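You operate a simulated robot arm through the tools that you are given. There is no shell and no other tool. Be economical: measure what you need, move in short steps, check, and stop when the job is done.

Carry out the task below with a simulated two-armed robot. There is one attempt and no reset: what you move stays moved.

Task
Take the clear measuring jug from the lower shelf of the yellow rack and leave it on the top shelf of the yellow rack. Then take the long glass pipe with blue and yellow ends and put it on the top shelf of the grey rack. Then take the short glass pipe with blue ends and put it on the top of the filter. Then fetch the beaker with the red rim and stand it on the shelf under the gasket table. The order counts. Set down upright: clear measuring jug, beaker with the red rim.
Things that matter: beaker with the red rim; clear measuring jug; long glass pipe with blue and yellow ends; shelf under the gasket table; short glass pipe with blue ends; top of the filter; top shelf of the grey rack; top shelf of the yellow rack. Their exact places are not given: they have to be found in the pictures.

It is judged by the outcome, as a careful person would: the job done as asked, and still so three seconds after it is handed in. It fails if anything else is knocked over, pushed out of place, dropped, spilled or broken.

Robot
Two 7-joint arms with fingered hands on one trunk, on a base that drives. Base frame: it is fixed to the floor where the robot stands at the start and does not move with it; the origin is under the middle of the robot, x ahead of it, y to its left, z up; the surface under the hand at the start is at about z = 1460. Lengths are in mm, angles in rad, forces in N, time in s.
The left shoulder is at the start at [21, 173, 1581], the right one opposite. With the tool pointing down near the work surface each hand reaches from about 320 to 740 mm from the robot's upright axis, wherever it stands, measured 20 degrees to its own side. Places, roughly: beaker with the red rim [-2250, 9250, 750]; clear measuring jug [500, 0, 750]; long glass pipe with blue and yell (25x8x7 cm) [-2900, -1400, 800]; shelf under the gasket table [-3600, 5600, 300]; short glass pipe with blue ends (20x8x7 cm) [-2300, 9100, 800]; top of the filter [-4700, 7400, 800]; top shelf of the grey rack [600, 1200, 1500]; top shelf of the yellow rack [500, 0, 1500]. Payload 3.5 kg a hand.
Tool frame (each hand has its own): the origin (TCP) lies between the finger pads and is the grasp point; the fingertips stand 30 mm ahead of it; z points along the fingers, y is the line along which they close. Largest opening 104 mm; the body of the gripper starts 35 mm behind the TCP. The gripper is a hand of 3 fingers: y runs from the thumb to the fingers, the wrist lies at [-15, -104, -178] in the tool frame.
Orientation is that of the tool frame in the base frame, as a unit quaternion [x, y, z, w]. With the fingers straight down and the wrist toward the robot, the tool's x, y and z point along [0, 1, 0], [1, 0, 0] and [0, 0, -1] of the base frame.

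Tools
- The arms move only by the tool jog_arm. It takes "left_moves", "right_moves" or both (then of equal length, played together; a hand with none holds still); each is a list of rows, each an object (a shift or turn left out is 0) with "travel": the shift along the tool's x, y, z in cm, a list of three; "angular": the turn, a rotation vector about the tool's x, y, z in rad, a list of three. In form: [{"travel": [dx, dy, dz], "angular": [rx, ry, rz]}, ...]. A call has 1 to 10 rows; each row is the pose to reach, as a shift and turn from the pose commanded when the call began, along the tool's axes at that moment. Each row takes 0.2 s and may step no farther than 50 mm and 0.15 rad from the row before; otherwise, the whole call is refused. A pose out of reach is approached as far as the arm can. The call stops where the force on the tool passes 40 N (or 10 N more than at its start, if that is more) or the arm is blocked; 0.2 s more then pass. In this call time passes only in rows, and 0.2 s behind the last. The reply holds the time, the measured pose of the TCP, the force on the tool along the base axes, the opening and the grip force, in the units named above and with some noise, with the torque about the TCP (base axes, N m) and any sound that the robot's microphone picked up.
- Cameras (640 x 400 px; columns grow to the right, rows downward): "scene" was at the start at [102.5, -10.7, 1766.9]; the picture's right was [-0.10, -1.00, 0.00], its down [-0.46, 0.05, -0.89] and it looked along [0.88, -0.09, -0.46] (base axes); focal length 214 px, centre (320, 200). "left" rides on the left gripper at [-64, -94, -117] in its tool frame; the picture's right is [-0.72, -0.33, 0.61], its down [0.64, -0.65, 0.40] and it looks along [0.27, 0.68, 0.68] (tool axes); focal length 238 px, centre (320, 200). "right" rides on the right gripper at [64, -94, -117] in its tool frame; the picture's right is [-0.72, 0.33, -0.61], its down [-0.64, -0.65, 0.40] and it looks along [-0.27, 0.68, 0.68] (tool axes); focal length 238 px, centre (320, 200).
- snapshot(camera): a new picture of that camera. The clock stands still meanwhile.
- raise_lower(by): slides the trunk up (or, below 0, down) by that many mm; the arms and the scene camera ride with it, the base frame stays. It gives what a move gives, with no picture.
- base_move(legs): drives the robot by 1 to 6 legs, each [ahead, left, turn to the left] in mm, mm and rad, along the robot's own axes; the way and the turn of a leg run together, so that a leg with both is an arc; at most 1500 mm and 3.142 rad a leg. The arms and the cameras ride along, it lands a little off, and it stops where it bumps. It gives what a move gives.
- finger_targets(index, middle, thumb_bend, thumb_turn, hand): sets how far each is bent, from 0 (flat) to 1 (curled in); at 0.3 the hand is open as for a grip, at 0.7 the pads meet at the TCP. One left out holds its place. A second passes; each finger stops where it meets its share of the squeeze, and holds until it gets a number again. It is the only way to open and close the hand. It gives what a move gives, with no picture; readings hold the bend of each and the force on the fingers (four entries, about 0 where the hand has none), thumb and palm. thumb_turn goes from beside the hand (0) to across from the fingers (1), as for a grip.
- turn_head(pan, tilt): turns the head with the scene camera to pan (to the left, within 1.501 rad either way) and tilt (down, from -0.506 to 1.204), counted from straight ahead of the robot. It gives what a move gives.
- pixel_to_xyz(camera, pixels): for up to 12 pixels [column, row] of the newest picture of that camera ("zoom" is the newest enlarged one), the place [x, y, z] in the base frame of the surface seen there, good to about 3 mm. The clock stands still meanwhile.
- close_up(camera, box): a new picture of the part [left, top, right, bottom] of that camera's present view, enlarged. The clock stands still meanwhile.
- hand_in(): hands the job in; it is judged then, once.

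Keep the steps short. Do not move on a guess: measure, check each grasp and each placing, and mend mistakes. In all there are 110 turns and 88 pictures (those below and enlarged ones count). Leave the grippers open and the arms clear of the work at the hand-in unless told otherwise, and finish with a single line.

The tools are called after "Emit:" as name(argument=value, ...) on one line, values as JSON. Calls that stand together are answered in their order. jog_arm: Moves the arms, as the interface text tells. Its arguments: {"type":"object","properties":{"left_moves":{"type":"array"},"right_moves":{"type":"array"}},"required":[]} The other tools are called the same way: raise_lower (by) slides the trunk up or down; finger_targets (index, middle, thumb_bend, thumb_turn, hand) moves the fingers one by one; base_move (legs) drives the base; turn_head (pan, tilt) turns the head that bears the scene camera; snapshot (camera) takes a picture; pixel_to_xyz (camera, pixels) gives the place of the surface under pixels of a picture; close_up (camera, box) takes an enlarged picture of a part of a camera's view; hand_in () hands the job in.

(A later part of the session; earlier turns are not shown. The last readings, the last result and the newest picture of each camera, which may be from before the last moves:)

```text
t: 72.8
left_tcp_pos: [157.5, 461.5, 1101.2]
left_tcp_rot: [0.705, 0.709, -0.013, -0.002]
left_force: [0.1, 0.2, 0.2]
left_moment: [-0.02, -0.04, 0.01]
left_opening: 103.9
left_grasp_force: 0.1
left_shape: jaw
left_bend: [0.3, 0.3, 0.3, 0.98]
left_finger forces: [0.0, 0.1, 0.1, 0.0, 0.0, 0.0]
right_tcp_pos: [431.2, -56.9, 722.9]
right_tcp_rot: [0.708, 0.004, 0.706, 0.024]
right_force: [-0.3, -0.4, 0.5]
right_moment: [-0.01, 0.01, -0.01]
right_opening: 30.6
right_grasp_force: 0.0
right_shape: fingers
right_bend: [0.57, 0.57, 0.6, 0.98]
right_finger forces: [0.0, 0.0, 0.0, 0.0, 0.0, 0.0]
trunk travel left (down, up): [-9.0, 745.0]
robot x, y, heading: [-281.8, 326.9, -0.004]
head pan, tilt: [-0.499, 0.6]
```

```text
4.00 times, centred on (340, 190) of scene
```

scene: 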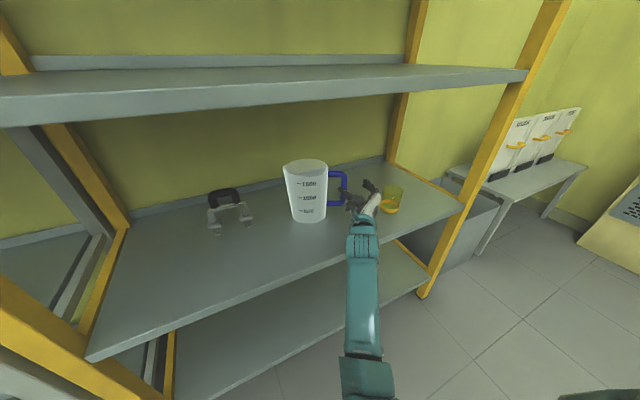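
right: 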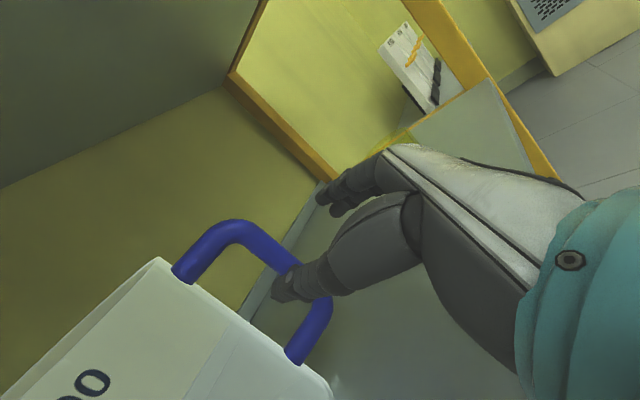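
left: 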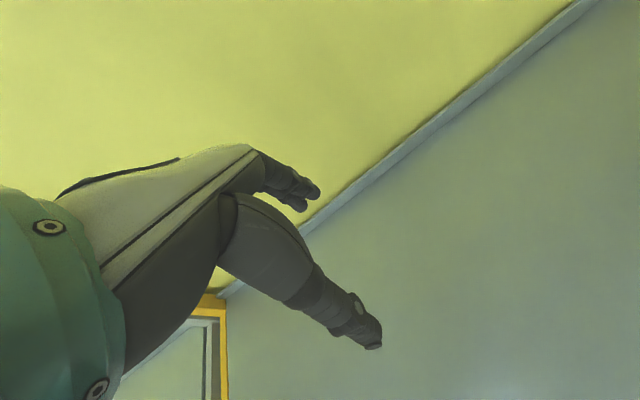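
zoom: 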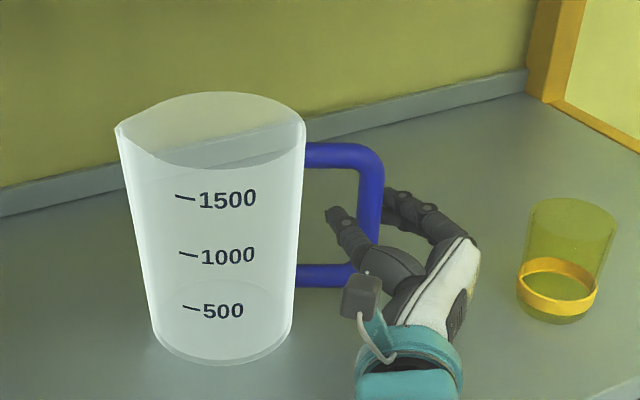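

The bar is well between the fingers but slightly deep. I'll back off 7 mm and close.

Emit:
base_move(legs=[[-8, 0, 0]])

Emit:
finger_targets(hand="right", index=0.72, middle=0.72, thumb_bend=0.73)

Emit:
close_up(camera="right", box=[130, 160, 450, 360])

```text
t: 73.5
left_tcp_pos: [149.7, 461.6, 1102.7]
left_tcp_rot: [0.704, 0.71, -0.012, -0.002]
left_force: [-0.1, 0.3, 0.2]
left_moment: [-0.01, 0.02, -0.01]
left_opening: 103.6
left_grasp_force: 0.0
left_shape: jaw
left_bend: [0.3, 0.3, 0.3, 0.98]
left_finger forces: [0.0, 0.0, 0.0, 0.0, 0.0, 0.0]
right_tcp_pos: [424.0, -56.9, 722.9]
right_tcp_rot: [0.707, 0.005, 0.706, 0.024]
right_force: [0.5, 0.0, -0.2]
right_moment: [-0.01, 0.0, 0.04]
right_opening: 30.5
right_grasp_force: 0.0
right_shape: fingers
right_bend: [0.57, 0.57, 0.6, 0.98]
right_finger forces: [0.0, 0.0, 0.1, 0.1, 0.1, 0.0]
trunk travel left (down, up): [-9.0, 745.0]
robot x, y, heading: [-288.5, 330.5, -0.003]
head pan, tilt: [-0.499, 0.6]
```

```text
t: 74.5
left_tcp_pos: [150.6, 461.2, 1101.5]
left_tcp_rot: [0.704, 0.71, -0.011, -0.002]
left_force: [-0.3, -0.2, 0.5]
left_moment: [0.02, -0.01, 0.0]
left_opening: 103.7
left_grasp_force: 0.0
left_shape: jaw
left_bend: [0.3, 0.3, 0.3, 0.98]
left_finger forces: [0.0, 0.1, 0.0, 0.0, 0.1, 0.1]
right_tcp_pos: [424.7, -57.1, 723.1]
right_tcp_rot: [0.707, 0.004, 0.707, 0.024]
right_force: [-0.3, 1.0, -0.8]
right_moment: [-0.07, 0.0, 0.02]
right_opening: 14.2
right_grasp_force: 11.9
right_shape: fingers
right_bend: [0.71, 0.67, 0.65, 0.97]
right_finger forces: [6.3, 4.6, 0.0, 0.1, 11.2, 0.1]
trunk travel left (down, up): [-9.0, 745.0]
robot x, y, heading: [-289.7, 331.5, 0.0]
head pan, tilt: [-0.499, 0.6]
```

```text
2.00 times, centred on (290, 260) of right
```

zoom: 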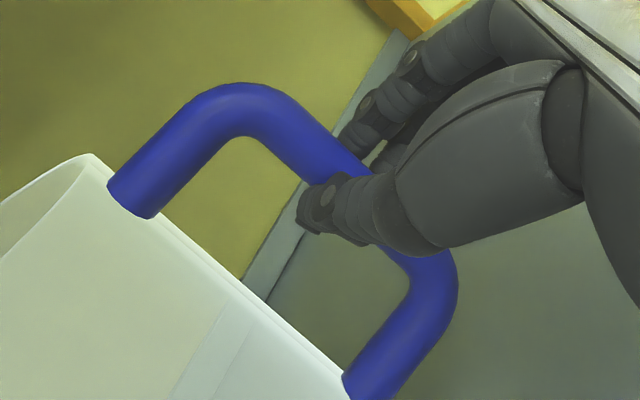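

A better grip: 12 N at 14 mm opening. I'll squeeze a bit more, gently, and lift 15 mm.

Emit:
finger_targets(hand="right", index=0.77, middle=0.77, thumb_bend=0.76)

Emit:
raise_lower(by=15)

Emit:
close_up(camera="scene", box=[260, 130, 452, 250])

```text
t: 75.5
left_tcp_pos: [150.8, 462.5, 1101.8]
left_tcp_rot: [0.704, 0.71, -0.012, -0.002]
left_force: [-0.1, 0.3, 1.1]
left_moment: [0.02, -0.01, -0.03]
left_opening: 103.5
left_grasp_force: 0.1
left_shape: jaw
left_bend: [0.3, 0.3, 0.3, 0.98]
left_finger forces: [0.0, 0.1, 0.0, 0.1, 0.1, 0.0]
right_tcp_pos: [423.0, -58.1, 721.5]
right_tcp_rot: [0.707, 0.005, 0.707, 0.023]
right_force: [0.2, -0.6, 0.0]
right_moment: [-0.06, 0.06, -0.02]
right_opening: 13.1
right_grasp_force: 19.2
right_shape: fingers
right_bend: [0.76, 0.76, 0.62, 0.95]
right_finger forces: [12.0, 7.4, 0.1, 0.1, 19.3, 0.0]
trunk travel left (down, up): [-9.0, 745.0]
robot x, y, heading: [-287.1, 326.9, -0.005]
head pan, tilt: [-0.499, 0.6]
```

```text
t: 76.1
left_tcp_pos: [150.1, 463.0, 1115.7]
left_tcp_rot: [0.704, 0.71, -0.012, -0.003]
left_force: [-0.4, -0.5, 0.2]
left_moment: [-0.04, 0.02, 0.01]
left_opening: 104.0
left_grasp_force: 0.1
left_shape: jaw
left_bend: [0.3, 0.3, 0.3, 0.98]
left_finger forces: [0.1, 0.1, 0.0, 0.1, 0.0, 0.1]
right_tcp_pos: [423.4, -58.1, 737.3]
right_tcp_rot: [0.707, 0.004, 0.707, 0.024]
right_force: [0.7, -0.3, -0.1]
right_moment: [-0.04, 0.07, 0.01]
right_opening: 13.0
right_grasp_force: 19.1
right_shape: fingers
right_bend: [0.76, 0.76, 0.62, 0.96]
right_finger forces: [11.8, 7.4, 0.1, 0.0, 18.9, 0.1]
trunk travel left (down, up): [-24.0, 730.0]
robot x, y, heading: [-289.9, 334.9, -0.006]
head pan, tilt: [-0.499, 0.6]
```

```text
3.33 times, centred on (356, 190) of scene
```

zoom: 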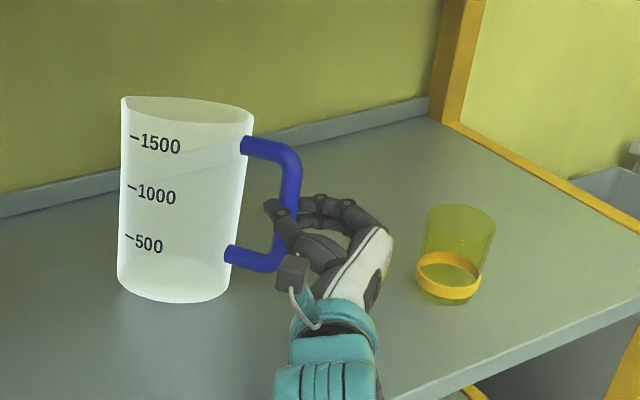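

Now 19 N and steady. I'll raise 20 mm more and check that it stays rigid.

Emit:
raise_lower(by=20)

Emit:
close_up(camera="scene", box=[260, 130, 452, 250])

Emit:
pixel_to_xyz(camera="zoom", pixels=[[170, 295], [125, 280], [220, 285], [125, 105], [245, 125]])

```text
t: 76.8
left_tcp_pos: [151.3, 463.5, 1135.1]
left_tcp_rot: [0.704, 0.71, -0.011, -0.003]
left_force: [0.0, -0.4, -0.9]
left_moment: [0.03, 0.01, -0.03]
left_opening: 103.7
left_grasp_force: 0.0
left_shape: jaw
left_bend: [0.3, 0.3, 0.3, 0.98]
left_finger forces: [0.1, 0.0, 0.1, 0.0, 0.0, 0.0]
right_tcp_pos: [422.8, -56.5, 757.5]
right_tcp_rot: [0.708, 0.004, 0.706, 0.023]
right_force: [-1.1, -0.4, -1.4]
right_moment: [-0.08, 0.1, 0.01]
right_opening: 12.7
right_grasp_force: 19.4
right_shape: fingers
right_bend: [0.76, 0.76, 0.62, 0.96]
right_finger forces: [11.4, 8.2, 0.1, 0.1, 18.9, 0.0]
trunk travel left (down, up): [-44.0, 710.0]
robot x, y, heading: [-294.2, 332.9, -0.002]
head pan, tilt: [-0.499, 0.6]
```

```text
3.33 times, centred on (356, 190) of scene
```

zoom: 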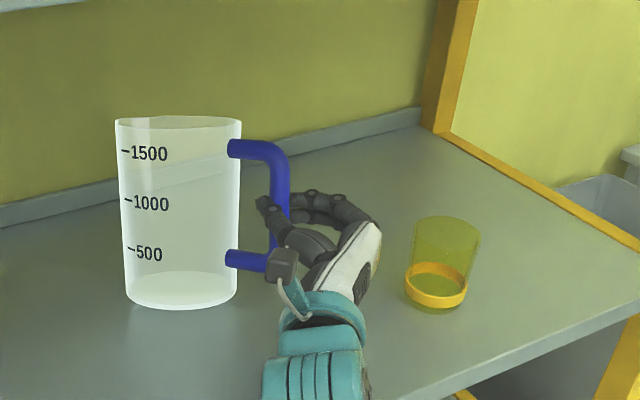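

```text
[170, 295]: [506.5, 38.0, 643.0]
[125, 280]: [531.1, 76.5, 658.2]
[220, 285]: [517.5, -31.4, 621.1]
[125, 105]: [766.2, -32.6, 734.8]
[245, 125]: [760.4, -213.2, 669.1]
```

Lifted about 22 mm and nearly upright. I'll raise slightly more, back straight out of the rack, then raise the trunk fully.

Emit:
raise_lower(by=30)

Emit:
base_move(legs=[[-450, 0, 0]])

Emit:
raise_lower(by=400)

Emit:
raise_lower(by=275)

Emit:
jog_arm(right_moves=[{"travel": [2, 0, 0]}, {"travel": [4, 0, 0]}, {"travel": [6, 0, 0]}, {"travel": [8, 0, 0]}, {"travel": [10, 0, 0]}, {"travel": [12, 0, 0]}, {"travel": [14, 0, 0]}, {"travel": [16, 0, 0]}, {"travel": [18, 0, 0]}])

Emit:
snapshot(camera="scene")

```text
t: 77.5
left_tcp_pos: [151.8, 462.6, 1164.7]
left_tcp_rot: [0.705, 0.71, -0.013, -0.004]
left_force: [0.9, -0.5, -0.2]
left_moment: [0.0, 0.01, -0.01]
left_opening: 104.0
left_grasp_force: 0.0
left_shape: jaw
left_bend: [0.3, 0.3, 0.3, 0.98]
left_finger forces: [0.0, 0.0, 0.0, 0.0, 0.0, 0.0]
right_tcp_pos: [424.9, -57.6, 786.4]
right_tcp_rot: [0.708, 0.004, 0.706, 0.024]
right_force: [0.1, 0.3, -2.5]
right_moment: [-0.12, 0.12, 0.02]
right_opening: 12.9
right_grasp_force: 19.7
right_shape: fingers
right_bend: [0.76, 0.76, 0.61, 0.97]
right_finger forces: [9.3, 10.2, 0.0, 0.1, 19.8, 0.1]
trunk travel left (down, up): [-74.0, 680.0]
robot x, y, heading: [-287.5, 333.8, -0.003]
head pan, tilt: [-0.499, 0.6]
```

```text
t: 80.3
left_tcp_pos: [-300.7, 464.1, 1166.9]
left_tcp_rot: [0.705, 0.709, -0.012, -0.003]
left_force: [-0.2, -1.1, -0.6]
left_moment: [-0.02, 0.0, -0.03]
left_opening: 103.4
left_grasp_force: 0.0
left_shape: jaw
left_bend: [0.3, 0.3, 0.3, 0.98]
left_finger forces: [0.0, 0.0, 0.0, 0.0, 0.0, 0.0]
right_tcp_pos: [-27.3, -56.7, 786.5]
right_tcp_rot: [0.707, 0.003, 0.707, 0.024]
right_force: [-0.4, 0.0, -2.3]
right_moment: [-0.12, 0.13, -0.01]
right_opening: 13.0
right_grasp_force: 19.4
right_shape: fingers
right_bend: [0.76, 0.76, 0.61, 0.97]
right_finger forces: [9.5, 10.3, 0.1, 0.0, 19.9, 0.0]
trunk travel left (down, up): [-74.0, 680.0]
robot x, y, heading: [-739.7, 331.0, -0.002]
head pan, tilt: [-0.499, 0.6]
```

```text
t: 84.1
left_tcp_pos: [-299.6, 463.0, 1566.6]
left_tcp_rot: [0.706, 0.708, -0.012, -0.003]
left_force: [0.7, -0.1, -0.1]
left_moment: [-0.02, 0.0, -0.03]
left_opening: 103.9
left_grasp_force: 0.0
left_shape: jaw
left_bend: [0.3, 0.3, 0.3, 0.98]
left_finger forces: [0.1, 0.0, 0.0, 0.0, 0.0, 0.0]
right_tcp_pos: [-29.8, -57.6, 1195.4]
right_tcp_rot: [0.703, 0.003, 0.711, 0.025]
right_force: [-0.3, 1.0, -2.2]
right_moment: [-0.15, 0.21, -0.03]
right_opening: 13.0
right_grasp_force: 19.6
right_shape: fingers
right_bend: [0.76, 0.76, 0.61, 0.97]
right_finger forces: [9.5, 10.0, 0.0, 0.0, 19.6, 0.0]
trunk travel left (down, up): [-474.0, 280.0]
robot x, y, heading: [-740.2, 332.1, -0.003]
head pan, tilt: [-0.499, 0.6]
```

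```text
t: 86.9
left_tcp_pos: [-299.6, 463.8, 1841.4]
left_tcp_rot: [0.705, 0.709, -0.012, -0.003]
left_force: [-0.2, 0.3, -0.2]
left_moment: [0.0, -0.02, 0.0]
left_opening: 103.7
left_grasp_force: 0.0
left_shape: jaw
left_bend: [0.3, 0.3, 0.3, 0.98]
left_finger forces: [0.1, 0.0, 0.1, 0.0, 0.0, 0.1]
right_tcp_pos: [-33.8, -56.4, 1489.0]
right_tcp_rot: [0.694, 0.003, 0.719, 0.025]
right_force: [-1.0, -0.6, -2.3]
right_moment: [-0.09, 0.19, -0.01]
right_opening: 12.8
right_grasp_force: 20.2
right_shape: fingers
right_bend: [0.76, 0.76, 0.61, 0.97]
right_finger forces: [9.4, 9.9, 0.0, 0.0, 19.6, 0.0]
trunk travel left (down, up): [-749.0, 5.0]
robot x, y, heading: [-742.4, 333.8, -0.007]
head pan, tilt: [-0.499, 0.6]
```

```text
t: 88.9
left_tcp_pos: [-299.9, 463.4, 1843.0]
left_tcp_rot: [0.705, 0.709, -0.012, -0.002]
left_force: [-0.6, 0.3, -0.1]
left_moment: [0.03, 0.01, -0.01]
left_opening: 103.8
left_grasp_force: 0.0
left_shape: jaw
left_bend: [0.3, 0.3, 0.3, 0.98]
left_finger forces: [0.0, 0.1, 0.0, 0.0, 0.0, 0.1]
right_tcp_pos: [-40.9, -50.3, 1671.5]
right_tcp_rot: [0.695, 0.003, 0.718, 0.024]
right_force: [0.7, -0.9, -2.8]
right_moment: [-0.14, 0.21, 0.0]
right_opening: 13.2
right_grasp_force: 19.6
right_shape: fingers
right_bend: [0.76, 0.76, 0.61, 0.97]
right_finger forces: [9.3, 10.2, 0.0, 0.0, 19.8, 0.1]
trunk travel left (down, up): [-749.0, 5.0]
robot x, y, heading: [-739.9, 330.8, -0.008]
head pan, tilt: [-0.499, 0.6]
```

```text
46 pictures are left
```

scene: 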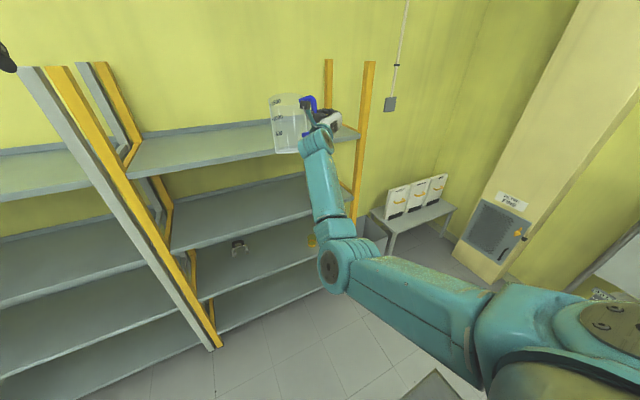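

The jug is held firmly above top-shelf height (bottom ≈1565). I'll drive forward 414 mm to bring the jug over the shelf, then lower by trunk.

Emit:
base_move(legs=[[414, 0, 0]])

Emit:
raise_lower(by=-75)

Emit:
turn_head(pan=-0.4, tilt=0.3)

Emit:
snapshot(camera="scene")

```text
t: 91.4
left_tcp_pos: [111.4, 459.0, 1841.4]
left_tcp_rot: [0.706, 0.709, -0.011, -0.001]
left_force: [0.1, -0.5, 0.6]
left_moment: [0.01, 0.0, -0.04]
left_opening: 103.9
left_grasp_force: 0.1
left_shape: jaw
left_bend: [0.3, 0.3, 0.3, 0.98]
left_finger forces: [0.0, 0.0, 0.0, 0.0, 0.0, 0.0]
right_tcp_pos: [369.3, -54.4, 1670.9]
right_tcp_rot: [0.694, 0.002, 0.72, 0.025]
right_force: [0.6, -0.1, -1.5]
right_moment: [-0.13, 0.15, 0.01]
right_opening: 12.8
right_grasp_force: 19.6
right_shape: fingers
right_bend: [0.76, 0.76, 0.61, 0.97]
right_finger forces: [9.7, 10.0, 0.1, 0.0, 19.7, 0.0]
trunk travel left (down, up): [-749.0, 5.0]
robot x, y, heading: [-326.9, 329.9, -0.007]
head pan, tilt: [-0.499, 0.6]
```

```text
t: 92.5
left_tcp_pos: [111.9, 461.4, 1768.1]
left_tcp_rot: [0.706, 0.708, -0.012, -0.003]
left_force: [0.5, -0.5, 0.1]
left_moment: [0.01, 0.03, 0.02]
left_opening: 103.7
left_grasp_force: 0.0
left_shape: jaw
left_bend: [0.3, 0.3, 0.3, 0.98]
left_finger forces: [0.0, 0.0, 0.0, 0.0, 0.1, 0.1]
right_tcp_pos: [369.9, -52.5, 1594.9]
right_tcp_rot: [0.694, 0.002, 0.719, 0.025]
right_force: [-0.9, 0.6, 0.5]
right_moment: [-0.04, 0.02, 0.0]
right_opening: 13.1
right_grasp_force: 18.1
right_shape: fingers
right_bend: [0.76, 0.76, 0.62, 0.96]
right_finger forces: [12.8, 5.9, 0.0, 0.0, 17.6, 0.0]
trunk travel left (down, up): [-674.0, 80.0]
robot x, y, heading: [-325.6, 331.9, -0.007]
head pan, tilt: [-0.499, 0.6]
```

```text
t: 93.3
left_tcp_pos: [111.7, 460.0, 1767.2]
left_tcp_rot: [0.706, 0.709, -0.012, -0.002]
left_force: [-1.0, 0.0, -0.3]
left_moment: [0.0, 0.03, 0.01]
left_opening: 103.6
left_grasp_force: 0.1
left_shape: jaw
left_bend: [0.3, 0.3, 0.3, 0.98]
left_finger forces: [0.0, 0.1, 0.1, 0.1, 0.1, 0.0]
right_tcp_pos: [370.2, -54.4, 1595.7]
right_tcp_rot: [0.694, 0.002, 0.72, 0.025]
right_force: [-0.5, -0.4, 0.4]
right_moment: [-0.08, -0.01, -0.02]
right_opening: 12.9
right_grasp_force: 18.1
right_shape: fingers
right_bend: [0.76, 0.76, 0.62, 0.96]
right_finger forces: [12.9, 5.6, 0.1, 0.0, 17.5, 0.0]
trunk travel left (down, up): [-674.0, 80.0]
robot x, y, heading: [-327.8, 328.1, -0.015]
head pan, tilt: [-0.4, 0.3]
```

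```text
45 pictures are left
```

scene: 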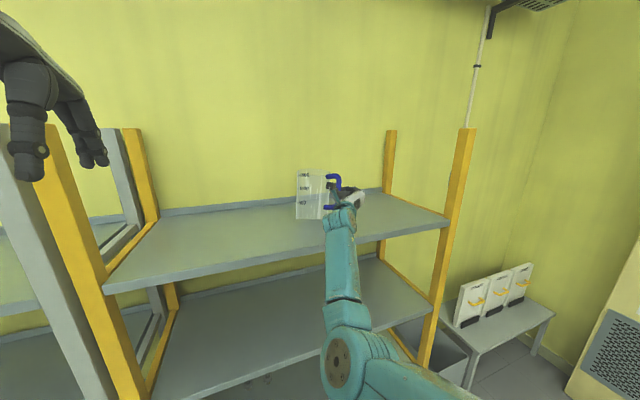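

The weight has come off, so the jug touches the shelf edge-first. I'll lower 12 mm more to seat it and look closely.

Emit:
raise_lower(by=-12)

Emit:
close_up(camera="scene", box=[240, 130, 432, 250])

```text
t: 94.0
left_tcp_pos: [112.5, 460.8, 1754.1]
left_tcp_rot: [0.706, 0.708, -0.013, -0.002]
left_force: [0.7, 0.9, -0.1]
left_moment: [0.01, 0.02, 0.01]
left_opening: 103.6
left_grasp_force: 0.1
left_shape: jaw
left_bend: [0.3, 0.3, 0.3, 0.98]
left_finger forces: [0.0, 0.1, 0.0, 0.0, 0.0, 0.1]
right_tcp_pos: [370.1, -53.6, 1583.7]
right_tcp_rot: [0.694, 0.002, 0.719, 0.025]
right_force: [-0.7, 1.1, -1.5]
right_moment: [-0.01, -0.01, 0.01]
right_opening: 12.8
right_grasp_force: 18.2
right_shape: fingers
right_bend: [0.76, 0.76, 0.62, 0.96]
right_finger forces: [13.0, 5.1, 0.0, 0.0, 17.3, 0.0]
trunk travel left (down, up): [-662.0, 92.0]
robot x, y, heading: [-327.3, 330.3, -0.002]
head pan, tilt: [-0.4, 0.3]
```

```text
3.33 times, centred on (336, 190) of scene
```

zoom: 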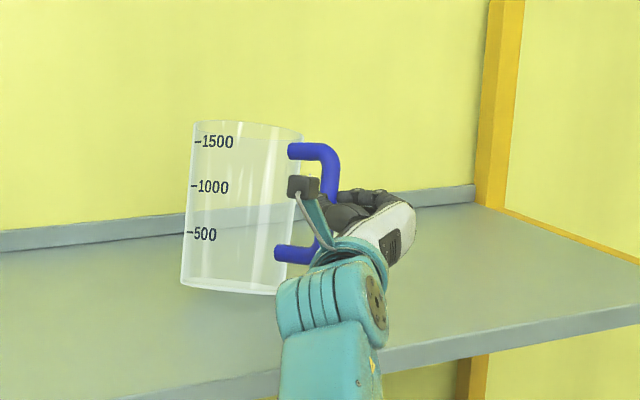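

The jug still leans a few degrees. I'll lower another 10 mm and watch the force.

Emit:
raise_lower(by=-10)

Emit:
close_up(camera="scene", box=[240, 130, 432, 250])

Emit:
pixel_to_xyz(camera="zoom", pixels=[[200, 275], [230, 284], [262, 284], [195, 130], [297, 140], [330, 180]])

```text
t: 94.5
left_tcp_pos: [112.8, 460.7, 1745.5]
left_tcp_rot: [0.706, 0.708, -0.012, -0.002]
left_force: [0.8, -1.0, -0.1]
left_moment: [0.01, 0.0, -0.01]
left_opening: 103.6
left_grasp_force: 0.0
left_shape: jaw
left_bend: [0.3, 0.3, 0.3, 0.98]
left_finger forces: [0.0, 0.0, 0.0, 0.1, 0.0, 0.1]
right_tcp_pos: [370.1, -53.1, 1573.7]
right_tcp_rot: [0.694, 0.002, 0.72, 0.025]
right_force: [-0.2, 0.3, 0.0]
right_moment: [-0.04, -0.03, 0.03]
right_opening: 12.9
right_grasp_force: 18.0
right_shape: fingers
right_bend: [0.76, 0.76, 0.62, 0.95]
right_finger forces: [12.6, 5.4, 0.0, 0.1, 17.3, 0.0]
trunk travel left (down, up): [-652.0, 102.0]
robot x, y, heading: [-330.8, 327.1, -0.008]
head pan, tilt: [-0.4, 0.3]
```

```text
3.33 times, centred on (336, 190) of scene
```

zoom: 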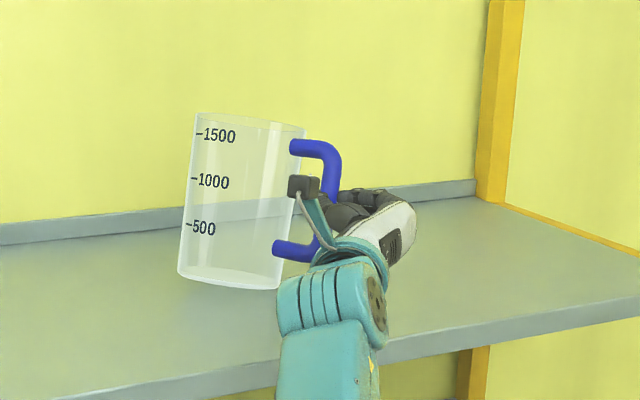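

```text
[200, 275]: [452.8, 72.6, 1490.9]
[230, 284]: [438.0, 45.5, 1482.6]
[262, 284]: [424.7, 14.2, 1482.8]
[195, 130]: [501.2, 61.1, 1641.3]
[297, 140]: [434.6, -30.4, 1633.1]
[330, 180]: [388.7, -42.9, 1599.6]
```

The back edge is down and the front is still about 23 mm up, so lowering further rights the jug. I'll lower 14 mm, then check again.

Emit:
raise_lower(by=-14)

Emit:
close_up(camera="scene", box=[240, 130, 432, 250])

Emit:
pixel_to_xyz(camera="zoom", pixels=[[200, 262], [225, 270], [260, 274], [200, 130], [297, 140]])

```text
t: 95.2
left_tcp_pos: [112.2, 460.9, 1730.9]
left_tcp_rot: [0.705, 0.709, -0.012, -0.002]
left_force: [-0.3, -0.9, -0.1]
left_moment: [-0.02, 0.0, -0.02]
left_opening: 103.9
left_grasp_force: 0.1
left_shape: jaw
left_bend: [0.3, 0.3, 0.3, 0.98]
left_finger forces: [0.0, 0.1, 0.1, 0.1, 0.1, 0.1]
right_tcp_pos: [369.8, -53.8, 1559.7]
right_tcp_rot: [0.694, 0.002, 0.72, 0.025]
right_force: [0.8, 0.5, 0.5]
right_moment: [-0.01, -0.06, -0.03]
right_opening: 12.9
right_grasp_force: 17.4
right_shape: fingers
right_bend: [0.76, 0.76, 0.62, 0.95]
right_finger forces: [12.8, 5.0, 0.0, 0.1, 17.2, 0.0]
trunk travel left (down, up): [-638.0, 116.0]
robot x, y, heading: [-324.7, 329.0, -0.006]
head pan, tilt: [-0.4, 0.3]
```

```text
3.33 times, centred on (336, 190) of scene
```

zoom: 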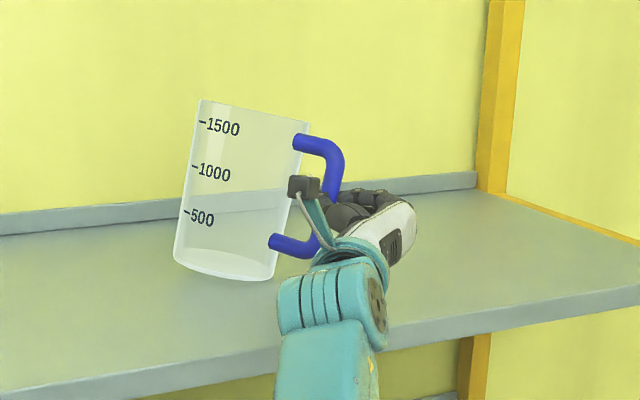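

```text
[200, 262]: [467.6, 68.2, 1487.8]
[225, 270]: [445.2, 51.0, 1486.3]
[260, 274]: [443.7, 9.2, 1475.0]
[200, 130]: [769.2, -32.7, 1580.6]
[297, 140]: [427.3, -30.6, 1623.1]
```

Lowering now tips it sideways. The jug had sagged about 15° nose-down in the grip. I'll raise 40 mm, pitch the hand up about 0.27 rad to bring the jug upright, and check.

Emit:
raise_lower(by=40)

Emit:
jog_arm(right_moves=[{"angular": [0, 0.07, 0]}, {"angular": [0, 0.14, 0]}, {"angular": [0, 0.21, 0]}, {"angular": [0, 0.27, 0]}])

Emit:
close_up(camera="scene", box=[240, 110, 432, 230])

Emit:
pixel_to_xyz(camera="zoom", pixels=[[205, 290], [225, 295], [250, 295], [330, 190], [300, 200], [280, 165]])

```text
t: 96.0
left_tcp_pos: [114.0, 460.4, 1769.5]
left_tcp_rot: [0.706, 0.708, -0.013, -0.002]
left_force: [-0.3, 0.6, 0.2]
left_moment: [-0.01, 0.02, -0.01]
left_opening: 103.8
left_grasp_force: 0.0
left_shape: jaw
left_bend: [0.3, 0.3, 0.3, 0.98]
left_finger forces: [0.0, 0.0, 0.1, 0.1, 0.0, 0.1]
right_tcp_pos: [369.8, -54.1, 1599.2]
right_tcp_rot: [0.694, 0.002, 0.719, 0.026]
right_force: [-1.2, -0.2, -1.0]
right_moment: [-0.09, 0.05, 0.04]
right_opening: 12.8
right_grasp_force: 19.6
right_shape: fingers
right_bend: [0.76, 0.76, 0.62, 0.96]
right_finger forces: [11.7, 8.3, 0.0, 0.0, 19.2, 0.1]
trunk travel left (down, up): [-678.0, 76.0]
robot x, y, heading: [-331.2, 332.8, -0.008]
head pan, tilt: [-0.4, 0.3]
```

```text
t: 97.0
left_tcp_pos: [113.2, 459.1, 1771.2]
left_tcp_rot: [0.706, 0.708, -0.012, -0.003]
left_force: [0.9, -0.4, 0.1]
left_moment: [0.04, -0.01, 0.0]
left_opening: 103.9
left_grasp_force: 0.0
left_shape: jaw
left_bend: [0.3, 0.3, 0.3, 0.98]
left_finger forces: [0.0, 0.0, 0.1, 0.0, 0.0, 0.0]
right_tcp_pos: [370.9, -54.9, 1599.8]
right_tcp_rot: [0.591, 0.006, 0.806, 0.025]
right_force: [-0.2, -0.3, -2.2]
right_moment: [-0.13, 0.15, 0.0]
right_opening: 12.9
right_grasp_force: 19.2
right_shape: fingers
right_bend: [0.76, 0.76, 0.61, 0.97]
right_finger forces: [9.6, 9.8, 0.0, 0.1, 19.6, 0.0]
trunk travel left (down, up): [-678.0, 76.0]
robot x, y, heading: [-330.5, 329.5, -0.007]
head pan, tilt: [-0.4, 0.3]
```

```text
3.33 times, centred on (336, 170) of scene
```

zoom: 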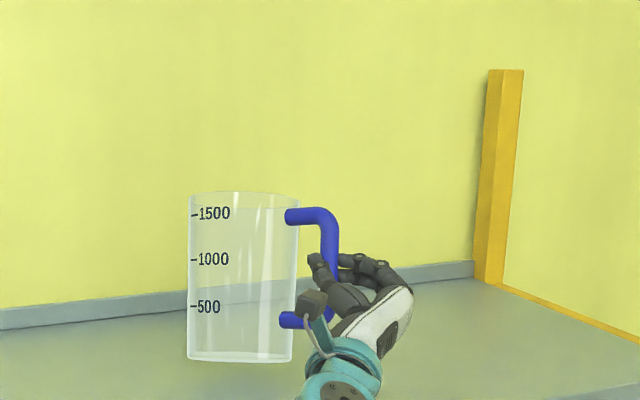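

```text
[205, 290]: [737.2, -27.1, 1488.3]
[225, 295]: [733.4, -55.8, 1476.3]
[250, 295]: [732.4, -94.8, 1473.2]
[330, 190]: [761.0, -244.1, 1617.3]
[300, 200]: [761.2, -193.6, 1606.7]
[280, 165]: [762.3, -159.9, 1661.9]
```

Now it hangs upright. I'll lower in small steps, watching the weight.

Emit:
raise_lower(by=-20)

Emit:
raise_lower(by=-8)

Emit:
raise_lower(by=-6)

Emit:
close_up(camera="scene", box=[240, 110, 432, 230])

Emit:
pixel_to_xyz(camera="zoom", pixels=[[193, 320], [210, 328], [240, 330], [270, 330], [280, 320], [190, 185]])

```text
t: 97.7
left_tcp_pos: [113.1, 460.7, 1751.2]
left_tcp_rot: [0.706, 0.708, -0.013, -0.003]
left_force: [0.1, 0.3, -0.4]
left_moment: [0.0, 0.03, 0.0]
left_opening: 103.5
left_grasp_force: 0.1
left_shape: jaw
left_bend: [0.3, 0.3, 0.3, 0.98]
left_finger forces: [0.0, 0.0, 0.0, 0.0, 0.1, 0.0]
right_tcp_pos: [369.6, -53.6, 1580.2]
right_tcp_rot: [0.591, 0.007, 0.806, 0.023]
right_force: [0.8, 0.3, -0.5]
right_moment: [-0.07, 0.08, -0.02]
right_opening: 13.1
right_grasp_force: 18.3
right_shape: fingers
right_bend: [0.76, 0.76, 0.62, 0.96]
right_finger forces: [11.0, 8.0, 0.0, 0.1, 18.7, 0.0]
trunk travel left (down, up): [-658.0, 96.0]
robot x, y, heading: [-328.5, 329.3, -0.004]
head pan, tilt: [-0.4, 0.3]
```

```text
t: 98.2
left_tcp_pos: [112.2, 459.6, 1742.7]
left_tcp_rot: [0.706, 0.708, -0.012, -0.003]
left_force: [0.4, 0.4, -0.1]
left_moment: [0.01, 0.0, 0.04]
left_opening: 104.1
left_grasp_force: 0.1
left_shape: jaw
left_bend: [0.3, 0.3, 0.3, 0.98]
left_finger forces: [0.0, 0.0, 0.0, 0.1, 0.0, 0.0]
right_tcp_pos: [370.0, -54.3, 1572.7]
right_tcp_rot: [0.591, 0.006, 0.806, 0.023]
right_force: [0.1, -0.1, -0.5]
right_moment: [-0.09, 0.01, -0.02]
right_opening: 12.9
right_grasp_force: 18.2
right_shape: fingers
right_bend: [0.76, 0.76, 0.62, 0.96]
right_finger forces: [12.3, 6.6, 0.0, 0.0, 18.0, 0.0]
trunk travel left (down, up): [-650.0, 104.0]
robot x, y, heading: [-332.9, 333.3, -0.009]
head pan, tilt: [-0.4, 0.3]
```

```text
t: 98.8
left_tcp_pos: [113.2, 460.3, 1737.7]
left_tcp_rot: [0.706, 0.708, -0.012, -0.002]
left_force: [-0.1, 0.3, -0.1]
left_moment: [0.02, 0.04, 0.0]
left_opening: 103.5
left_grasp_force: 0.1
left_shape: jaw
left_bend: [0.3, 0.3, 0.3, 0.98]
left_finger forces: [0.1, 0.0, 0.0, 0.1, 0.0, 0.1]
right_tcp_pos: [369.7, -54.1, 1565.9]
right_tcp_rot: [0.591, 0.005, 0.806, 0.025]
right_force: [-0.6, -0.9, -0.1]
right_moment: [-0.01, -0.04, 0.06]
right_opening: 13.2
right_grasp_force: 18.1
right_shape: fingers
right_bend: [0.76, 0.76, 0.62, 0.96]
right_finger forces: [12.7, 5.8, 0.0, 0.1, 17.5, 0.0]
trunk travel left (down, up): [-644.0, 110.0]
robot x, y, heading: [-330.1, 330.8, -0.008]
head pan, tilt: [-0.4, 0.3]
```

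```text
3.33 times, centred on (336, 170) of scene
```

zoom: 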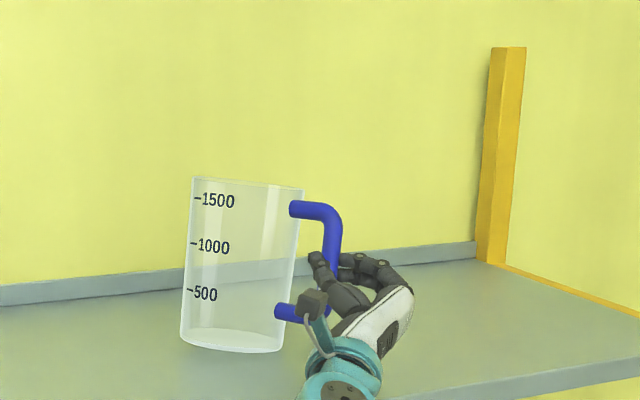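

```text
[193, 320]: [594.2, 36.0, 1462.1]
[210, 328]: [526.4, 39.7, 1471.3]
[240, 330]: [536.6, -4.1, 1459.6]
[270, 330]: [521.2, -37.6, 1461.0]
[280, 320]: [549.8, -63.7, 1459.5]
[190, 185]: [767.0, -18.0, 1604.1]
```

Contact began near TCP 1580, and pushing further tips it toward the handle. I'll go back up 14 mm, where it stood upright at first contact, then check.

Emit:
raise_lower(by=13)

Emit:
close_up(camera="scene", box=[240, 110, 432, 230])

Emit:
pixel_to_xyz(camera="zoom", pixels=[[190, 345], [210, 350], [235, 353], [265, 352], [278, 345]])

```text
t: 99.4
left_tcp_pos: [111.6, 459.6, 1750.2]
left_tcp_rot: [0.706, 0.708, -0.012, -0.002]
left_force: [-1.4, 0.4, 0.0]
left_moment: [0.03, -0.01, -0.04]
left_opening: 104.0
left_grasp_force: 0.1
left_shape: jaw
left_bend: [0.3, 0.3, 0.3, 0.98]
left_finger forces: [0.1, 0.0, 0.1, 0.0, 0.1, 0.1]
right_tcp_pos: [369.2, -56.0, 1578.8]
right_tcp_rot: [0.592, 0.006, 0.806, 0.025]
right_force: [-0.1, -0.1, -1.4]
right_moment: [-0.09, 0.05, -0.02]
right_opening: 12.8
right_grasp_force: 19.3
right_shape: fingers
right_bend: [0.76, 0.76, 0.62, 0.96]
right_finger forces: [11.2, 8.3, 0.0, 0.1, 18.7, 0.0]
trunk travel left (down, up): [-657.0, 97.0]
robot x, y, heading: [-327.2, 330.4, -0.003]
head pan, tilt: [-0.4, 0.3]
```

```text
3.33 times, centred on (336, 170) of scene
```

zoom: 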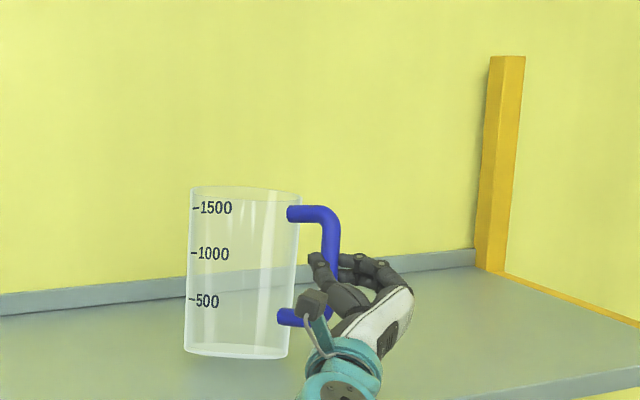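

```text
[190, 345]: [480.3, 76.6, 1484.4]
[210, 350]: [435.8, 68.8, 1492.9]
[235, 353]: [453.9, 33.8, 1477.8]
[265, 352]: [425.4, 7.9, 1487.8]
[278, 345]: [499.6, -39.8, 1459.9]
```

The front bottom edge is still about 20 mm above the shelf with the back touching. I'll add 0.17 rad more pitch-up and then lower 15 mm.

Emit:
jog_arm(right_moves=[{"angular": [0, 0.06, 0]}, {"angular": [0, 0.12, 0]}, {"angular": [0, 0.17, 0]}])

Emit:
raise_lower(by=-15)

Emit:
close_up(camera="scene", box=[240, 110, 432, 230])

Emit:
pixel_to_xyz(camera="zoom", pixels=[[195, 343], [210, 347], [235, 349], [265, 346], [278, 340]])

```text
t: 100.2
left_tcp_pos: [113.0, 459.8, 1748.9]
left_tcp_rot: [0.706, 0.708, -0.012, -0.002]
left_force: [0.1, -0.2, 0.4]
left_moment: [0.0, 0.03, 0.0]
left_opening: 103.7
left_grasp_force: 0.1
left_shape: jaw
left_bend: [0.3, 0.3, 0.3, 0.98]
left_finger forces: [0.0, 0.0, 0.0, 0.0, 0.0, 0.0]
right_tcp_pos: [370.5, -54.3, 1578.3]
right_tcp_rot: [0.567, 0.007, 0.823, 0.024]
right_force: [-0.5, 0.2, -0.6]
right_moment: [-0.12, 0.16, 0.0]
right_opening: 13.3
right_grasp_force: 18.9
right_shape: fingers
right_bend: [0.76, 0.76, 0.62, 0.96]
right_finger forces: [9.9, 9.4, 0.1, 0.0, 18.9, 0.0]
right hand out of reach, approached as far as the arm can: row 2, 3
trunk travel left (down, up): [-657.0, 97.0]
robot x, y, heading: [-324.9, 328.5, -0.004]
head pan, tilt: [-0.4, 0.3]
```

```text
t: 100.8
left_tcp_pos: [111.8, 460.0, 1733.5]
left_tcp_rot: [0.706, 0.708, -0.012, -0.002]
left_force: [0.4, 0.1, -0.3]
left_moment: [0.03, 0.01, 0.04]
left_opening: 103.7
left_grasp_force: 0.1
left_shape: jaw
left_bend: [0.3, 0.3, 0.3, 0.98]
left_finger forces: [0.1, 0.0, 0.0, 0.0, 0.1, 0.1]
right_tcp_pos: [369.4, -52.0, 1564.0]
right_tcp_rot: [0.567, 0.007, 0.823, 0.024]
right_force: [0.1, 0.1, -1.0]
right_moment: [-0.04, -0.01, 0.03]
right_opening: 13.1
right_grasp_force: 17.8
right_shape: fingers
right_bend: [0.76, 0.76, 0.62, 0.96]
right_finger forces: [12.2, 6.2, 0.0, 0.0, 17.8, 0.0]
trunk travel left (down, up): [-642.0, 112.0]
robot x, y, heading: [-330.9, 333.2, -0.008]
head pan, tilt: [-0.4, 0.3]
```

```text
3.33 times, centred on (336, 170) of scene
```

zoom: 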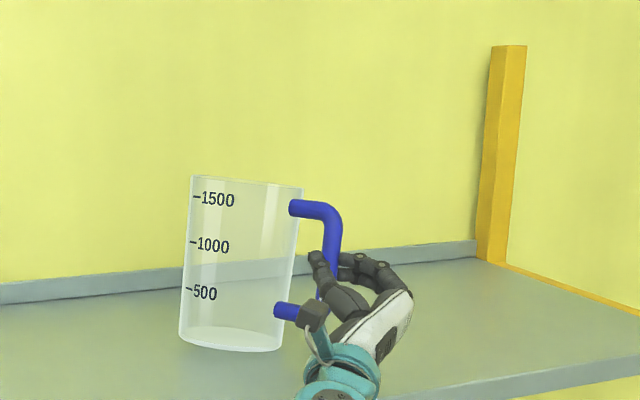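

```text
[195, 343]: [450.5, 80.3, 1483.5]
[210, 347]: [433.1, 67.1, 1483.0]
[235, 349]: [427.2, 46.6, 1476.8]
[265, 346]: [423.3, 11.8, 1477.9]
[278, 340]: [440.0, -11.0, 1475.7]
```

The tilt is only about 7°, with the CoM well inside the base, so easing the grip will let it settle. I'll loosen slightly.

Emit:
finger_targets(hand="right", index=0.69, middle=0.69, thumb_bend=0.6)

Emit:
finger_targets(hand="right", index=0.58, middle=0.58, thumb_bend=0.57)

Emit:
close_up(camera="scene", box=[240, 110, 432, 230])

```text
t: 101.8
left_tcp_pos: [112.8, 459.9, 1734.9]
left_tcp_rot: [0.706, 0.708, -0.013, -0.002]
left_force: [0.5, 0.3, -0.1]
left_moment: [0.01, 0.0, -0.04]
left_opening: 103.7
left_grasp_force: 0.0
left_shape: jaw
left_bend: [0.3, 0.3, 0.3, 0.98]
left_finger forces: [0.0, 0.1, 0.0, 0.1, 0.0, 0.0]
right_tcp_pos: [370.0, -54.2, 1564.6]
right_tcp_rot: [0.567, 0.007, 0.823, 0.024]
right_force: [0.6, -0.9, -1.1]
right_moment: [0.0, 0.06, -0.04]
right_opening: 16.5
right_grasp_force: 1.0
right_shape: fingers
right_bend: [0.69, 0.69, 0.59, 0.98]
right_finger forces: [0.3, 0.4, 0.0, 0.0, 0.7, 0.1]
trunk travel left (down, up): [-642.0, 112.0]
robot x, y, heading: [-325.0, 328.4, -0.006]
head pan, tilt: [-0.4, 0.3]
```

```text
t: 102.8
left_tcp_pos: [112.2, 459.8, 1735.2]
left_tcp_rot: [0.706, 0.709, -0.012, -0.002]
left_force: [0.1, 0.0, -0.4]
left_moment: [0.01, -0.02, -0.01]
left_opening: 103.9
left_grasp_force: 0.0
left_shape: jaw
left_bend: [0.3, 0.3, 0.3, 0.98]
left_finger forces: [0.1, 0.0, 0.0, 0.0, 0.0, 0.0]
right_tcp_pos: [369.7, -53.2, 1563.8]
right_tcp_rot: [0.566, 0.006, 0.824, 0.024]
right_force: [0.4, -0.3, 0.0]
right_moment: [0.01, -0.02, 0.01]
right_opening: 34.5
right_grasp_force: 0.2
right_shape: fingers
right_bend: [0.57, 0.57, 0.56, 0.98]
right_finger forces: [0.1, 0.0, 0.0, 0.0, 0.0, 0.1]
trunk travel left (down, up): [-642.0, 112.0]
robot x, y, heading: [-328.9, 327.8, -0.006]
head pan, tilt: [-0.4, 0.3]
```

```text
3.33 times, centred on (336, 170) of scene
```

zoom: 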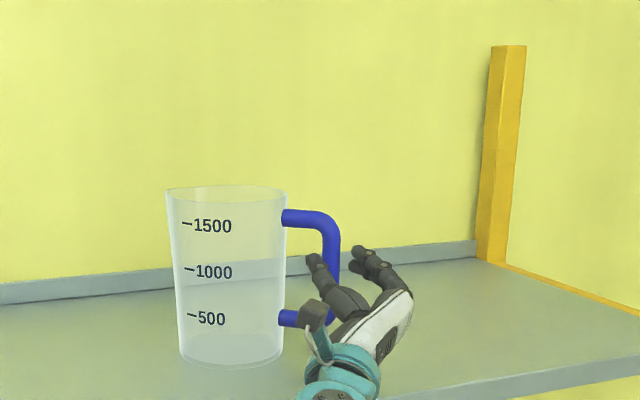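

The jug stands upright on the top shelf. I'll open wider, back straight out, and bring the right hand back from the reaching pose (roll back, then pitch down).

Emit:
finger_targets(hand="right", index=0.35, middle=0.35, thumb_bend=0.52)

Emit:
base_move(legs=[[-400, 0, 0]])

Emit:
jog_arm(right_moves=[{"angular": [0, 0, -0.15]}, {"angular": [0, 0, -0.3]}, {"angular": [0, 0, -0.45]}, {"angular": [0, 0, -0.6]}, {"angular": [0, 0, -0.75]}, {"angular": [0, 0, -0.9]}, {"angular": [0, 0, -1.05]}, {"angular": [0, 0, -1.2]}, {"angular": [0, 0, -1.35]}, {"angular": [0, 0, -1.5]}])

Emit:
jog_arm(right_moves=[{"angular": [0.15, 0, 0]}, {"angular": [0.3, 0, 0]}, {"angular": [0.45, 0, 0]}, {"angular": [0.6, 0, 0]}, {"angular": [0.75, 0, 0]}, {"angular": [0.9, 0, 0]}, {"angular": [1.05, 0, 0]}, {"angular": [1.2, 0, 0]}, {"angular": [1.35, 0, 0]}, {"angular": [1.5, 0, 0]}])

Emit:
snapshot(camera="scene")

```text
t: 103.8
left_tcp_pos: [111.5, 459.4, 1733.8]
left_tcp_rot: [0.706, 0.708, -0.013, -0.002]
left_force: [-0.3, -0.4, 0.1]
left_moment: [0.01, -0.01, 0.02]
left_opening: 103.8
left_grasp_force: 0.0
left_shape: jaw
left_bend: [0.3, 0.3, 0.3, 0.98]
left_finger forces: [0.0, 0.1, 0.0, 0.1, 0.0, 0.0]
right_tcp_pos: [370.1, -53.8, 1563.5]
right_tcp_rot: [0.567, 0.007, 0.824, 0.024]
right_force: [0.1, -0.1, -0.1]
right_moment: [0.0, -0.03, -0.01]
right_opening: 68.3
right_grasp_force: 0.1
right_shape: fingers
right_bend: [0.35, 0.35, 0.52, 0.98]
right_finger forces: [0.0, 0.0, 0.1, 0.0, 0.0, 0.1]
trunk travel left (down, up): [-642.0, 112.0]
robot x, y, heading: [-326.2, 327.5, -0.01]
head pan, tilt: [-0.4, 0.3]
```

```text
t: 106.3
left_tcp_pos: [-285.2, 462.6, 1733.5]
left_tcp_rot: [0.705, 0.709, -0.012, -0.003]
left_force: [0.0, -0.2, 0.2]
left_moment: [0.01, 0.0, 0.0]
left_opening: 103.7
left_grasp_force: 0.1
left_shape: jaw
left_bend: [0.3, 0.3, 0.3, 0.98]
left_finger forces: [0.0, 0.0, 0.1, 0.1, 0.0, 0.0]
right_tcp_pos: [-25.3, -49.0, 1563.0]
right_tcp_rot: [0.567, 0.008, 0.823, 0.022]
right_force: [-0.1, 0.6, -0.6]
right_moment: [-0.01, 0.02, 0.01]
right_opening: 68.6
right_grasp_force: 0.0
right_shape: fingers
right_bend: [0.35, 0.35, 0.52, 0.98]
right_finger forces: [0.1, 0.1, 0.1, 0.0, 0.0, 0.0]
trunk travel left (down, up): [-642.0, 112.0]
robot x, y, heading: [-725.0, 326.8, -0.005]
head pan, tilt: [-0.4, 0.3]
```

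```text
t: 108.5
left_tcp_pos: [-287.7, 461.4, 1736.1]
left_tcp_rot: [0.705, 0.709, -0.011, -0.002]
left_force: [0.1, 0.2, 0.2]
left_moment: [0.03, -0.05, 0.02]
left_opening: 103.6
left_grasp_force: 0.1
left_shape: jaw
left_bend: [0.3, 0.3, 0.3, 0.98]
left_finger forces: [0.1, 0.0, 0.0, 0.0, 0.1, 0.0]
right_tcp_pos: [-60.1, -38.9, 1569.2]
right_tcp_rot: [0.438, 0.359, 0.628, 0.534]
right_force: [-0.7, 0.5, 0.1]
right_moment: [-0.01, 0.02, 0.0]
right_opening: 68.7
right_grasp_force: 0.0
right_shape: fingers
right_bend: [0.35, 0.35, 0.52, 0.98]
right_finger forces: [0.0, 0.1, 0.0, 0.0, 0.0, 0.1]
right hand out of reach, approached as far as the arm can: row 1, 2, 3, 4, 5, 6, 7, 8, 9, 10
trunk travel left (down, up): [-642.0, 112.0]
robot x, y, heading: [-727.7, 330.5, -0.002]
head pan, tilt: [-0.4, 0.3]
```

```text
t: 110.7
left_tcp_pos: [-285.4, 465.0, 1735.4]
left_tcp_rot: [0.705, 0.709, -0.013, -0.003]
left_force: [-0.5, 0.3, -0.4]
left_moment: [-0.01, 0.05, 0.0]
left_opening: 103.9
left_grasp_force: 0.1
left_shape: jaw
left_bend: [0.3, 0.3, 0.3, 0.98]
left_finger forces: [0.0, 0.0, 0.0, 0.0, 0.1, 0.0]
right_tcp_pos: [-57.0, -35.6, 1568.7]
right_tcp_rot: [0.684, 0.692, 0.213, 0.089]
right_force: [0.1, -0.2, 0.0]
right_moment: [0.03, 0.0, 0.03]
right_opening: 68.8
right_grasp_force: 0.1
right_shape: fingers
right_bend: [0.35, 0.35, 0.52, 0.98]
right_finger forces: [0.0, 0.1, 0.0, 0.0, 0.0, 0.0]
trunk travel left (down, up): [-642.0, 112.0]
robot x, y, heading: [-724.3, 333.5, -0.008]
head pan, tilt: [-0.4, 0.3]
```

```text
36 pictures are left
```

scene: 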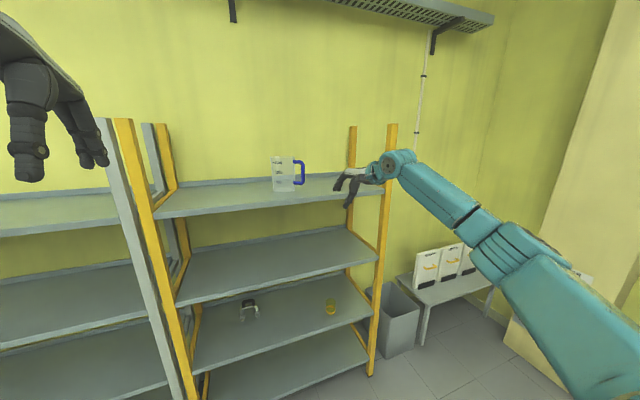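

The jug stands fine on the top shelf. I'll pull the right hand in, turn the robot toward the long pipe's rough place (about -2.48 rad), and look.

Emit:
jog_arm(right_moves=[{"travel": [-2.4, -3.6, -1.5]}, {"travel": [-4.8, -7.2, -3]}, {"travel": [-7.2, -10.8, -4.5]}, {"travel": [-9.6, -14.4, -6]}, {"travel": [-12, -18, -7.5]}, {"travel": [-14, -21, -9]}])

Emit:
base_move(legs=[[0, 0, -2.48]])

Emit:
turn_head(pan=0, tilt=0.35)

Emit:
snapshot(camera="scene")

```text
t: 112.1
left_tcp_pos: [-288.1, 463.7, 1734.1]
left_tcp_rot: [0.705, 0.709, -0.012, -0.002]
left_force: [0.5, 0.2, -0.2]
left_moment: [0.0, -0.04, -0.02]
left_opening: 103.8
left_grasp_force: 0.0
left_shape: jaw
left_bend: [0.3, 0.3, 0.3, 0.98]
left_finger forces: [0.0, 0.0, 0.0, 0.0, 0.1, 0.0]
right_tcp_pos: [-280.8, -183.3, 1539.2]
right_tcp_rot: [0.684, 0.691, 0.214, 0.092]
right_force: [0.6, 0.4, 0.1]
right_moment: [0.01, -0.03, 0.0]
right_opening: 68.8
right_grasp_force: 0.1
right_shape: fingers
right_bend: [0.35, 0.35, 0.52, 0.98]
right_finger forces: [0.1, 0.1, 0.0, 0.1, 0.0, 0.0]
trunk travel left (down, up): [-642.0, 112.0]
robot x, y, heading: [-728.6, 328.2, -0.003]
head pan, tilt: [-0.4, 0.3]
```

```text
t: 118.4
left_tcp_pos: [-999.9, -37.1, 1734.6]
left_tcp_rot: [0.896, -0.444, -0.001, -0.013]
left_force: [-0.1, -0.2, 0.2]
left_moment: [0.04, -0.03, -0.01]
left_opening: 104.0
left_grasp_force: 0.1
left_shape: jaw
left_bend: [0.3, 0.3, 0.3, 0.98]
left_finger forces: [0.0, 0.0, 0.1, 0.0, 0.1, 0.0]
right_tcp_pos: [-1392.9, 475.8, 1537.8]
right_tcp_rot: [0.872, -0.43, -0.019, 0.232]
right_force: [0.2, -0.3, -0.8]
right_moment: [-0.02, 0.03, -0.02]
right_opening: 68.7
right_grasp_force: 0.1
right_shape: fingers
right_bend: [0.35, 0.35, 0.52, 0.98]
right_finger forces: [0.1, 0.0, 0.1, 0.1, 0.0, 0.1]
trunk travel left (down, up): [-642.0, 112.0]
robot x, y, heading: [-729.2, 330.6, -2.5]
head pan, tilt: [-0.4, 0.3]
```

```text
t: 119.3
left_tcp_pos: [-999.5, -36.5, 1735.1]
left_tcp_rot: [0.895, -0.445, -0.001, -0.013]
left_force: [0.2, -0.2, -1.2]
left_moment: [-0.01, -0.02, -0.02]
left_opening: 103.7
left_grasp_force: 0.1
left_shape: jaw
left_bend: [0.3, 0.3, 0.3, 0.98]
left_finger forces: [0.0, 0.0, 0.1, 0.1, 0.1, 0.1]
right_tcp_pos: [-1393.2, 477.4, 1539.5]
right_tcp_rot: [0.872, -0.431, -0.02, 0.232]
right_force: [0.4, -1.0, -1.2]
right_moment: [0.01, -0.01, 0.01]
right_opening: 68.9
right_grasp_force: 0.1
right_shape: fingers
right_bend: [0.35, 0.35, 0.52, 0.98]
right_finger forces: [0.0, 0.0, 0.1, 0.1, 0.0, 0.0]
trunk travel left (down, up): [-642.0, 112.0]
robot x, y, heading: [-729.5, 332.4, -2.501]
head pan, tilt: [0.0, 0.351]
```

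```text
35 pictures are left
```

scene: 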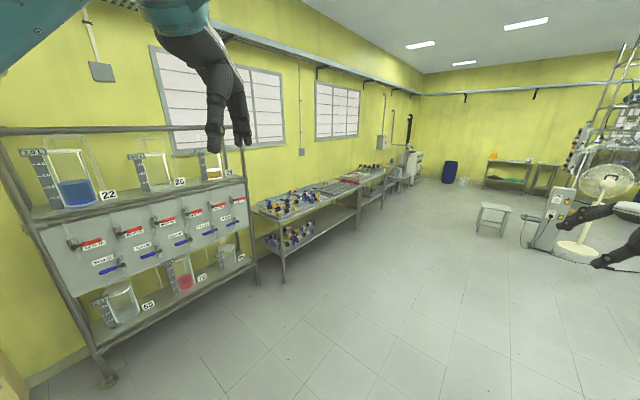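

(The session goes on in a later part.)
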